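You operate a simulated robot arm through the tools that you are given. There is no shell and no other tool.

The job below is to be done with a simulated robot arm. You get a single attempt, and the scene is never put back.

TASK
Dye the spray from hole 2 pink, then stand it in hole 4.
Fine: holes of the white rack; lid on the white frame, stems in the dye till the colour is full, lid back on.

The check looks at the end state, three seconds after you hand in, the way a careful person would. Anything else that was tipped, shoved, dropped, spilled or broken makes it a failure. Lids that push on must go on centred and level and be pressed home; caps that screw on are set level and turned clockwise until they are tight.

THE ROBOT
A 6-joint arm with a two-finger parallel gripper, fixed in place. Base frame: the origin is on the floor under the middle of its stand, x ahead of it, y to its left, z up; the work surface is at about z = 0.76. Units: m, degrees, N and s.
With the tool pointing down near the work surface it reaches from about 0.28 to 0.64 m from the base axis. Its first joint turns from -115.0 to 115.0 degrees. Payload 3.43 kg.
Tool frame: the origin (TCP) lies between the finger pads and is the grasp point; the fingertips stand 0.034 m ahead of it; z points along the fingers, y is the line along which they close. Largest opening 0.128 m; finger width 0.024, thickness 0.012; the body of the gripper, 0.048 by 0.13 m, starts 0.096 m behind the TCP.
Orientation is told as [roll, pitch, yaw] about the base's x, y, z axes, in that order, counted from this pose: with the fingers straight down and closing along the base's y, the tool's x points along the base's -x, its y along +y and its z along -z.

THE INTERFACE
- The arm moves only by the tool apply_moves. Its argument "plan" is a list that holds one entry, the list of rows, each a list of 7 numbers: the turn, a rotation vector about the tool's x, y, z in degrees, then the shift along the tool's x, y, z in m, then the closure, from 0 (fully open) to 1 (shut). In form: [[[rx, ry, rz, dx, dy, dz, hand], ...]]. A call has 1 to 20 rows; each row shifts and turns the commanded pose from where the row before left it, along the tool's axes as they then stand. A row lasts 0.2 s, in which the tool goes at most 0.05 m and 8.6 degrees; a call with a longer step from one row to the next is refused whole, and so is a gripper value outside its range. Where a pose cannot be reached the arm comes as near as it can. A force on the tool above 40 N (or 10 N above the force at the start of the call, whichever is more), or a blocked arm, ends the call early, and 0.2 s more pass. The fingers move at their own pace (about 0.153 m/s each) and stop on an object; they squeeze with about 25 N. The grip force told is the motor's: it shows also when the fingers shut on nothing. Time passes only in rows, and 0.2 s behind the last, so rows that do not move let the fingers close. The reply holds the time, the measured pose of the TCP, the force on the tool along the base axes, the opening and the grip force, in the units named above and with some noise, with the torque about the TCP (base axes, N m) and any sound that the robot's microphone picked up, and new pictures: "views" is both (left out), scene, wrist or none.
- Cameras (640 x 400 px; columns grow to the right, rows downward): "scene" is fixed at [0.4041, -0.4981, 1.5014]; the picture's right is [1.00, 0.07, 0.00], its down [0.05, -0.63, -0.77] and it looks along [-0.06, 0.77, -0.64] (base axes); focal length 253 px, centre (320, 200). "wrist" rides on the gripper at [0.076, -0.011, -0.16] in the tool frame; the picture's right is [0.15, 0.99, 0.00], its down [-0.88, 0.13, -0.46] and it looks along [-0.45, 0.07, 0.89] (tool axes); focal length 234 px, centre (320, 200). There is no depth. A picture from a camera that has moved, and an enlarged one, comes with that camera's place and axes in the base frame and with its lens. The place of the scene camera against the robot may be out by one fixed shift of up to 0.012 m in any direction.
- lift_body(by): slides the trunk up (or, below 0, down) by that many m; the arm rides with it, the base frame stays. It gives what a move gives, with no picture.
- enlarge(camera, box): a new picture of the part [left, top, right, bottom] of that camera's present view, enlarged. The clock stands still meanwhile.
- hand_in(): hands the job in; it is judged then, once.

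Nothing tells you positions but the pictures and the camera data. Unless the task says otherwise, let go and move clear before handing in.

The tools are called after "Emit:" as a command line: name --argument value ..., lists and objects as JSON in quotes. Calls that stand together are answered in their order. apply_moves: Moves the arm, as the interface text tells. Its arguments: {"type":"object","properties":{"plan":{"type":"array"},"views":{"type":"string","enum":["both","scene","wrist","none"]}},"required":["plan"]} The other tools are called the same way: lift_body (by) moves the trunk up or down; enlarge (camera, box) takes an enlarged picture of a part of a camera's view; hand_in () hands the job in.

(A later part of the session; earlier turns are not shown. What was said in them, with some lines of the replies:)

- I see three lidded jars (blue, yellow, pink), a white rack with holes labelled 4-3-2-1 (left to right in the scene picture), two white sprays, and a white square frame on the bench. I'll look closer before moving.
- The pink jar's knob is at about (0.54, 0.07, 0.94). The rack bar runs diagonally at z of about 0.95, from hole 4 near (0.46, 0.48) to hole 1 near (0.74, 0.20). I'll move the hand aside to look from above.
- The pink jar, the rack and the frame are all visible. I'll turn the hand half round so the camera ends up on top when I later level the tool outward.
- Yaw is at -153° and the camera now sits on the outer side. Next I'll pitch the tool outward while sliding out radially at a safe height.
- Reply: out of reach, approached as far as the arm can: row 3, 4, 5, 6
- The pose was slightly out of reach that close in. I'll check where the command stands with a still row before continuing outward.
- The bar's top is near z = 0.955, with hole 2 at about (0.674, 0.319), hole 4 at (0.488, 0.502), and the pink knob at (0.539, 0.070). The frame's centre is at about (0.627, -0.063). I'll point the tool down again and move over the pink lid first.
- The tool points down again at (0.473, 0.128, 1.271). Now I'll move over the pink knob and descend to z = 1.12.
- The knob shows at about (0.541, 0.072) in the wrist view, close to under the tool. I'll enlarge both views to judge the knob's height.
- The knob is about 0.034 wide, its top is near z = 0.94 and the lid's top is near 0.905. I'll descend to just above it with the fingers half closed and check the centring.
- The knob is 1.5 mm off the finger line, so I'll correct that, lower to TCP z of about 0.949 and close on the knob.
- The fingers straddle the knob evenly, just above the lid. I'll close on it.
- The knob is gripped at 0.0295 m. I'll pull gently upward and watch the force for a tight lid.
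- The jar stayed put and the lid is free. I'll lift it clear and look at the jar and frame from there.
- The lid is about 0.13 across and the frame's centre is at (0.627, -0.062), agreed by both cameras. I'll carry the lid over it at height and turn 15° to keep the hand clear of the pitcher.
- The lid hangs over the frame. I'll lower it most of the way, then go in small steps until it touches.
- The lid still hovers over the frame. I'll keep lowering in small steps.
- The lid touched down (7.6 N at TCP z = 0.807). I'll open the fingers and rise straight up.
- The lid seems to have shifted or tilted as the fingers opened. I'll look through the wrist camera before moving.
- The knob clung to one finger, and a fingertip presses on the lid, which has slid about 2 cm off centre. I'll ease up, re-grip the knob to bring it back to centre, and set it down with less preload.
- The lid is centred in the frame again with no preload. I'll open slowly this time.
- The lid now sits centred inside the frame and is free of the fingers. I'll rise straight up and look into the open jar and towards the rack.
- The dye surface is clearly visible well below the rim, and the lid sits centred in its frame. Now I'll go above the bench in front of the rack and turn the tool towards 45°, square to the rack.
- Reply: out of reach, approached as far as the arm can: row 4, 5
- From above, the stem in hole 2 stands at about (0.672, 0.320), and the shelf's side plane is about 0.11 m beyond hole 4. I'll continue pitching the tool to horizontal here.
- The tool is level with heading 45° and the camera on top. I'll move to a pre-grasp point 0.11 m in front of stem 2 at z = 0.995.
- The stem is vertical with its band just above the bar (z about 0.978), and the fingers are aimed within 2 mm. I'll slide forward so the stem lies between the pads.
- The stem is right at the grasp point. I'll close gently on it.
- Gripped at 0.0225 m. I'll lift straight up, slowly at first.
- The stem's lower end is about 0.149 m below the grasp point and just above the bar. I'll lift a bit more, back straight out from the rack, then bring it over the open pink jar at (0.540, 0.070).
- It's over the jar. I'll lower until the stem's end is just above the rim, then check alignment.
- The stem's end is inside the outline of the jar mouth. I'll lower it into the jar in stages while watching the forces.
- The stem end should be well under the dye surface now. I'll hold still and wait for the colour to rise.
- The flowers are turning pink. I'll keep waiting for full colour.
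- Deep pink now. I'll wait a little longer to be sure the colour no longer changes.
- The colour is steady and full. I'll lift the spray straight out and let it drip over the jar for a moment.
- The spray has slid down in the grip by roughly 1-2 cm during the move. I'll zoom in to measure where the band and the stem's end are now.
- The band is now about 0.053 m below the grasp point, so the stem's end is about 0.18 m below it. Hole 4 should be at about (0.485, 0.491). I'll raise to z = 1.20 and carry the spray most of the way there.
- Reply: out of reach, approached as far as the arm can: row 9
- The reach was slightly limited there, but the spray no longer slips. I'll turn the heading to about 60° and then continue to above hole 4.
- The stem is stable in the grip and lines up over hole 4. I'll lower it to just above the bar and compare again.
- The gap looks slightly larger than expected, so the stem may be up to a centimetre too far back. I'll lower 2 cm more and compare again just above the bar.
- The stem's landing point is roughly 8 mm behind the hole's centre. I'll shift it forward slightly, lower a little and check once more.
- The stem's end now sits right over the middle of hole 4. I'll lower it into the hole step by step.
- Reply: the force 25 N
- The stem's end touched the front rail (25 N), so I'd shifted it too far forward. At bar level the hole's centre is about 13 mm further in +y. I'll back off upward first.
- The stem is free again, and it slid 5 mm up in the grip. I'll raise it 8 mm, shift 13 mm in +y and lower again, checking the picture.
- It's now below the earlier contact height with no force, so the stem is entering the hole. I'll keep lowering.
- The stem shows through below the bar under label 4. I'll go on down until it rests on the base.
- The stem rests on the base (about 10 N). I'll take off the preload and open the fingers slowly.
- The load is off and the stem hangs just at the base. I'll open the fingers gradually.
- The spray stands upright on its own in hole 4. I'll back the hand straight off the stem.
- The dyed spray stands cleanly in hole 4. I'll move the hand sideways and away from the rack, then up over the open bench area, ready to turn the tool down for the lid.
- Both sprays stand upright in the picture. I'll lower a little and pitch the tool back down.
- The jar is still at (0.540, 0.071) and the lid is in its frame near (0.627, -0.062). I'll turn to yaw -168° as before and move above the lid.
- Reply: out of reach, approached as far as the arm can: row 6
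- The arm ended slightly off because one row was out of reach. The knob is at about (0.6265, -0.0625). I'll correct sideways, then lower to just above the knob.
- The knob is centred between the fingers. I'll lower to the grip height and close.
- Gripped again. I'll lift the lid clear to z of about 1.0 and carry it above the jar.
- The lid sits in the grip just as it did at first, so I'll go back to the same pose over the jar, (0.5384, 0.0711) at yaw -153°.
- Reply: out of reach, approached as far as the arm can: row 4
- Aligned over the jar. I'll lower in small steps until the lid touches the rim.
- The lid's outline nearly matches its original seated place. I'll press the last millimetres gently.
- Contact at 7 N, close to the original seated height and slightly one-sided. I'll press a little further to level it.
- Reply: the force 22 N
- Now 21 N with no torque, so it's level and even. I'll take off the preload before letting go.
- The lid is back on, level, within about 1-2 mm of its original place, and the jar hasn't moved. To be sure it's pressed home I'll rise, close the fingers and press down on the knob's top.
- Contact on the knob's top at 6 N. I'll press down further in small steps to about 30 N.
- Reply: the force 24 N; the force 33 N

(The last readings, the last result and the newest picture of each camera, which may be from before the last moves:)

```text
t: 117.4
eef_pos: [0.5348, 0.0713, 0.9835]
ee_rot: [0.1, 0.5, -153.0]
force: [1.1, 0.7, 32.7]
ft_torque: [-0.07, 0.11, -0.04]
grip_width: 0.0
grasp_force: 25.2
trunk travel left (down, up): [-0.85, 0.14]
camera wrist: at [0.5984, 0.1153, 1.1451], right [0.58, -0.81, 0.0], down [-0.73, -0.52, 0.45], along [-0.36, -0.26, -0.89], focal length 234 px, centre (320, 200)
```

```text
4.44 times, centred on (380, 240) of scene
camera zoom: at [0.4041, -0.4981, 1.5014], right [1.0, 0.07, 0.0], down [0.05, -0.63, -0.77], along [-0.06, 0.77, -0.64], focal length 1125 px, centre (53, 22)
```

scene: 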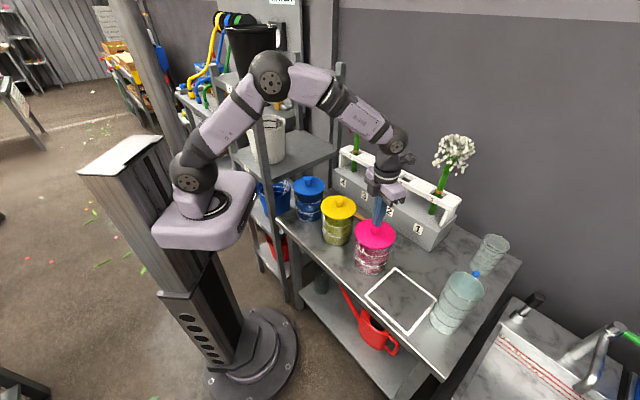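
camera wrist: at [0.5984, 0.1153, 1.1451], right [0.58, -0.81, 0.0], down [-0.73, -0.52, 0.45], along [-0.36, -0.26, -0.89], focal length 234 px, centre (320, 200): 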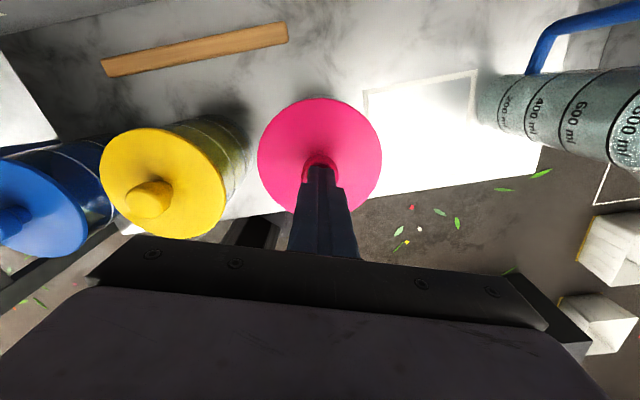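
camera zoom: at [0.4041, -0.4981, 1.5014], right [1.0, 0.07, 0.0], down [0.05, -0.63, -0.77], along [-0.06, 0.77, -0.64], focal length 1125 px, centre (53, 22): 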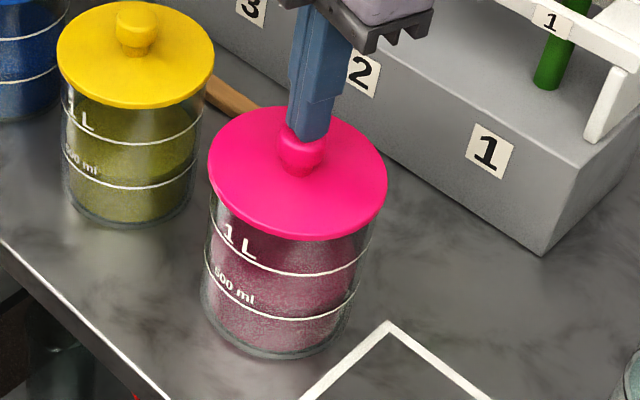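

Pressed with 33 N and nothing moved, so the lid is home. I'll lift off and look at it all from above.

Emit:
apply_moves --plan '[[[0, 0, 0, 0, 0, -0.005, 1], [0, 0, 0, 0, 0, -0.02, 1], [0, 0, 0, 0, 0, -0.035, 1], [0, 0, 0, 0, 0, -0.04, 1], [0, 0, 0, 0, 0, -0.035, 1], [0, 0, 0, 0, 0, 0, 1]]]'

Emit:
enlarge --camera "scene" --box '[335, 205, 415, 285]'

Emit:
enlarge --camera "wrist" --box '[160, 50, 440, 250]'

```text
t: 118.8
eef_pos: [0.5374, 0.0687, 1.1155]
ee_rot: [-0.1, 0.0, -153.0]
force: [0.3, -0.1, -0.5]
ft_torque: [0.0, 0.0, -0.02]
grip_width: 0.0002
grasp_force: 25.8
trunk travel left (down, up): [-0.85, 0.14]
camera wrist: at [0.6009, 0.1143, 1.2766], right [0.58, -0.81, 0.0], down [-0.73, -0.52, 0.45], along [-0.37, -0.26, -0.89], focal length 234 px, centre (320, 200)
```

scene: 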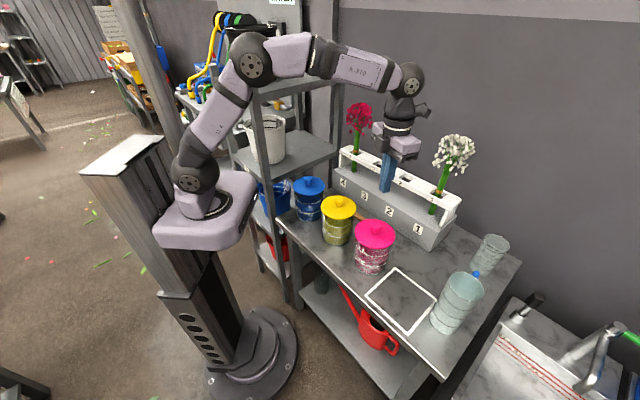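
wrist: 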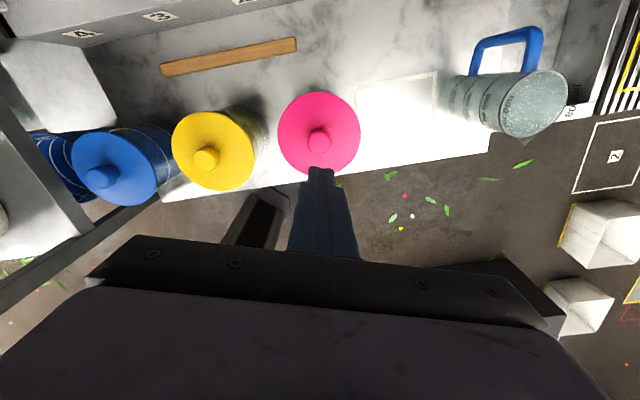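

```text
5.00 times, centred on (375, 245) of scene
camera zoom: at [0.4041, -0.4981, 1.5014], right [1.0, 0.07, 0.0], down [0.05, -0.63, -0.77], along [-0.06, 0.77, -0.64], focal length 1265 px, centre (45, -25)
```

zoom: 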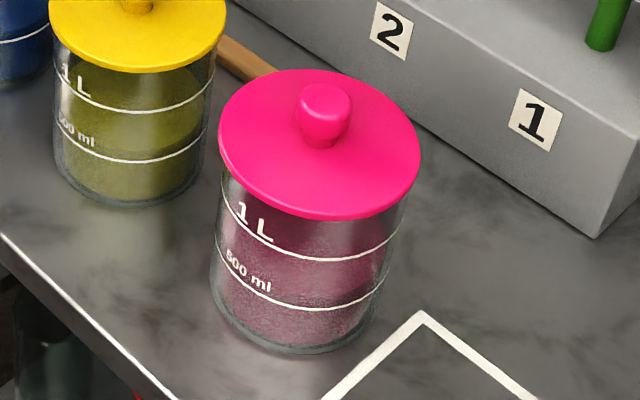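

```text
2.00 times, centred on (300, 150) of wrist
camera zoom: at [0.6009, 0.1143, 1.2766], right [0.58, -0.81, 0.0], down [-0.73, -0.52, 0.45], along [-0.37, -0.26, -0.89], focal length 468 px, centre (360, 300)
```

zoom: 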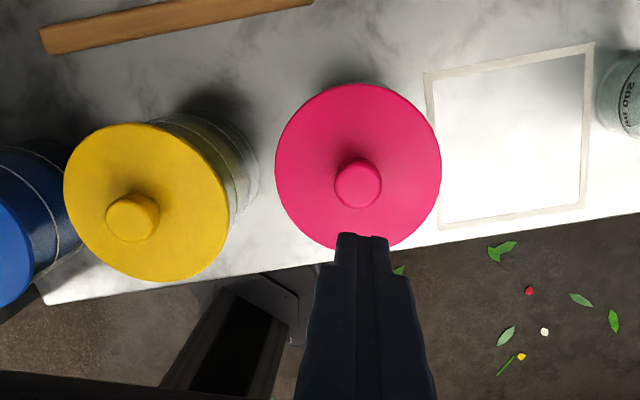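

The lid looks level, perhaps 2 mm to one side of where it started. I'll zoom in tightly to compare its overhang with the untouched yellow jar, and check the sprays.

Emit:
enlarge --camera "scene" --box '[350, 215, 400, 265]'

Emit:
enlarge --camera "scene" --box '[315, 190, 365, 240]'

Emit:
enlarge --camera "scene" --box '[330, 90, 490, 250]'

```text
8.00 times, centred on (375, 240) of scene
camera zoom: at [0.4041, -0.4981, 1.5014], right [1.0, 0.07, 0.0], down [0.05, -0.63, -0.77], along [-0.06, 0.77, -0.64], focal length 2024 px, centre (-120, -120)
```

zoom: 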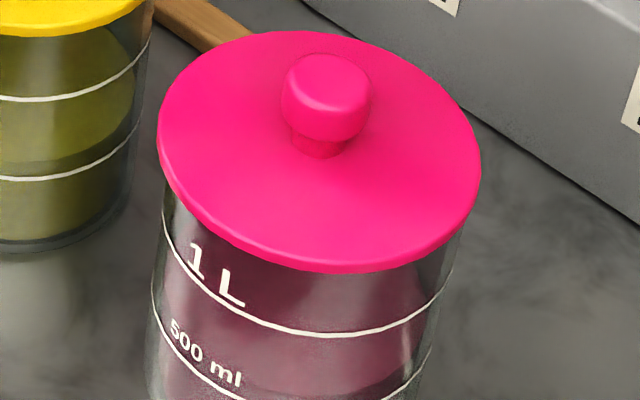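

```text
8.00 times, centred on (340, 215) of scene
camera zoom: at [0.4041, -0.4981, 1.5014], right [1.0, 0.07, 0.0], down [0.05, -0.63, -0.77], along [-0.06, 0.77, -0.64], focal length 2024 px, centre (160, 80)
```

zoom: 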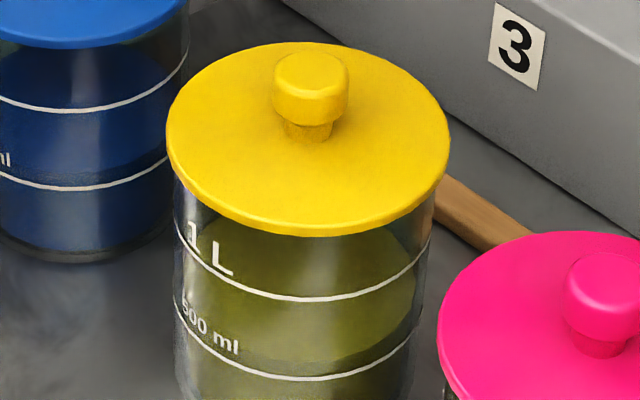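

```text
2.50 times, centred on (410, 170) of scene
camera zoom: at [0.4041, -0.4981, 1.5014], right [1.0, 0.07, 0.0], down [0.05, -0.63, -0.77], along [-0.06, 0.77, -0.64], focal length 633 px, centre (95, 275)
```

zoom: 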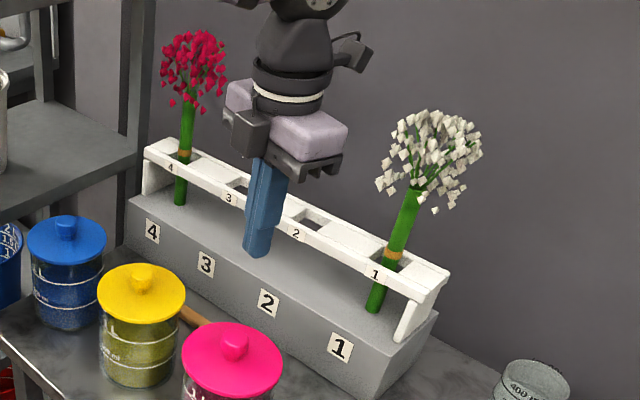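

Everything is in order: the pink spray is upright in hole 4, the white one in hole 1 is untouched, and the lid is on the pink jar. I'll move the arm clear and take a last look.

Emit:
apply_moves --plan '[[[0, 0, 0, -0.02, 0, -0.025, 0.8], [0, 0, 0, -0.03, 0, -0.025, 0.6], [0, 0, 0, -0.03, 0, -0.025, 0.5], [0, 0, 0, -0.03, 0, -0.025, 0.4], [0, 0, 0, -0.02, 0, -0.02, 0.4], [0, 0, 0, 0, 0, 0, 0.4]]]'

Emit:
enlarge --camera "scene" --box '[270, 90, 530, 350]'

Emit:
enlarge --camera "scene" --box '[320, 95, 400, 195]'

```text
t: 120.2
eef_pos: [0.4208, 0.0105, 1.2355]
ee_rot: [-0.1, 0.0, -152.9]
force: [0.0, 0.5, -0.2]
ft_torque: [0.02, 0.0, -0.01]
grip_width: 0.0767
grasp_force: 0.0
trunk travel left (down, up): [-0.85, 0.14]
camera wrist: at [0.4848, 0.0554, 1.3968], right [0.58, -0.81, 0.0], down [-0.73, -0.52, 0.46], along [-0.37, -0.26, -0.89], focal length 234 px, centre (320, 200)
```

scene: 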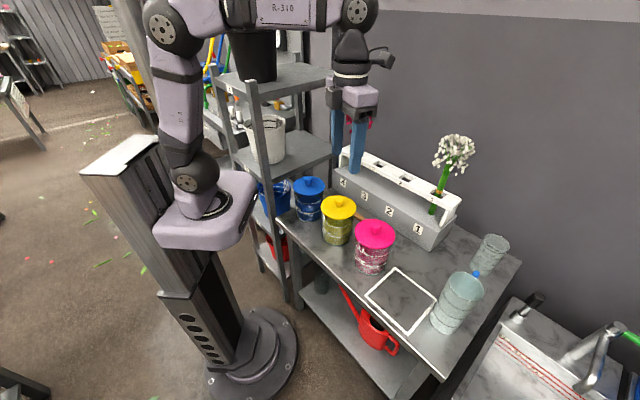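
wrist: 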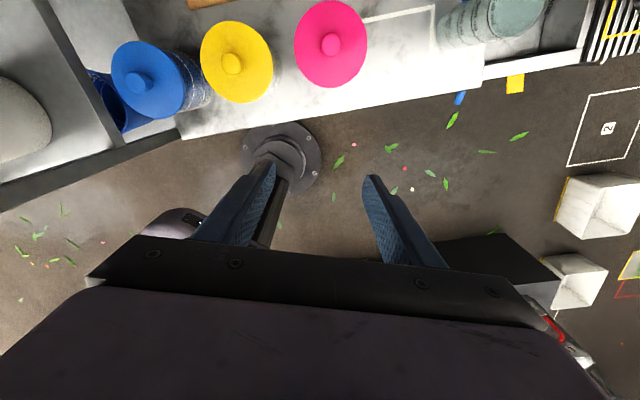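

```text
1.54 times, centred on (400, 220) of scene
camera zoom: at [0.4041, -0.4981, 1.5014], right [1.0, 0.07, 0.0], down [0.05, -0.63, -0.77], along [-0.06, 0.77, -0.64], focal length 389 px, centre (197, 169)
```

zoom: 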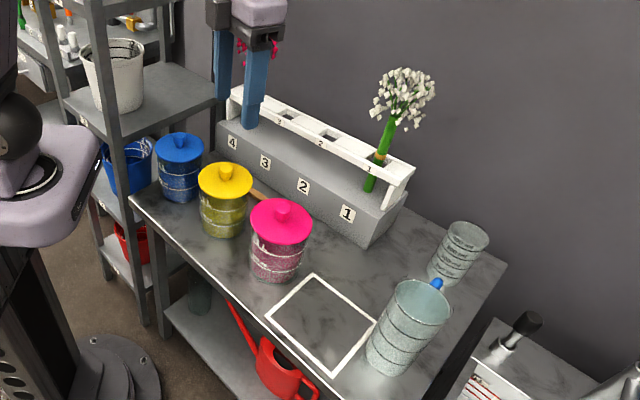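

```text
4.00 times, centred on (360, 145) of scene
camera zoom: at [0.4041, -0.4981, 1.5014], right [1.0, 0.07, 0.0], down [0.05, -0.63, -0.77], along [-0.06, 0.77, -0.64], focal length 1012 px, centre (160, 420)
```

zoom: 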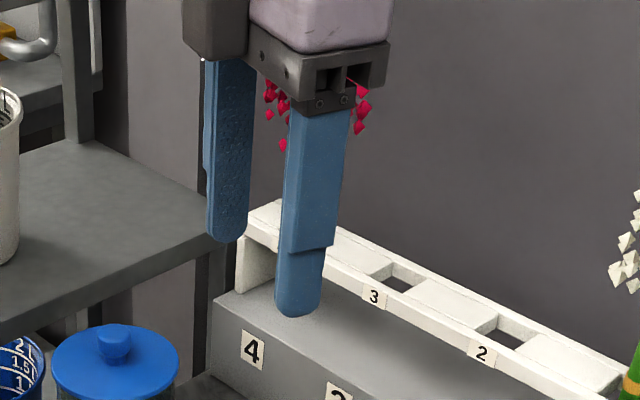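

The hand is clear; in this view it only blocks the spray in hole 4, which was upright a moment ago and hasn't been touched since. The lid is on, the frame is empty and nothing else has moved, so I'm handing in.

Emit:
hand_in

```text
The job is handed in.
```

The spray from hole 2 is dyed pink and standing upright in hole 4, and I've handed the job in. I don't have the judged result.

- **Dyeing:** I held the stem in the dye for about 12 seconds. The flowers looked the same in pictures 3 seconds apart, so I took the colour as full.
- **Placing in hole 4:** on the first try the stem touched the rack's front rail at about 25 N. I backed off, shifted it 13 mm and it went in cleanly. I saw no movement of the rack.
- **Lid:** it went onto the white frame while I dyed the spray. It slid about 2 cm off centre as I first let go, so I re-centred it there. It's now back on the pink jar, level and at its original height. I pressed it down with about 33 N and it didn't move. It sits about 2 mm to one side of where it started.
- **Everything else:** the other jars, the white spray in hole 1, the pitcher and the wooden stick were not touched. I saw no drips on the bench. The arm is clear of the bench with its gripper open.
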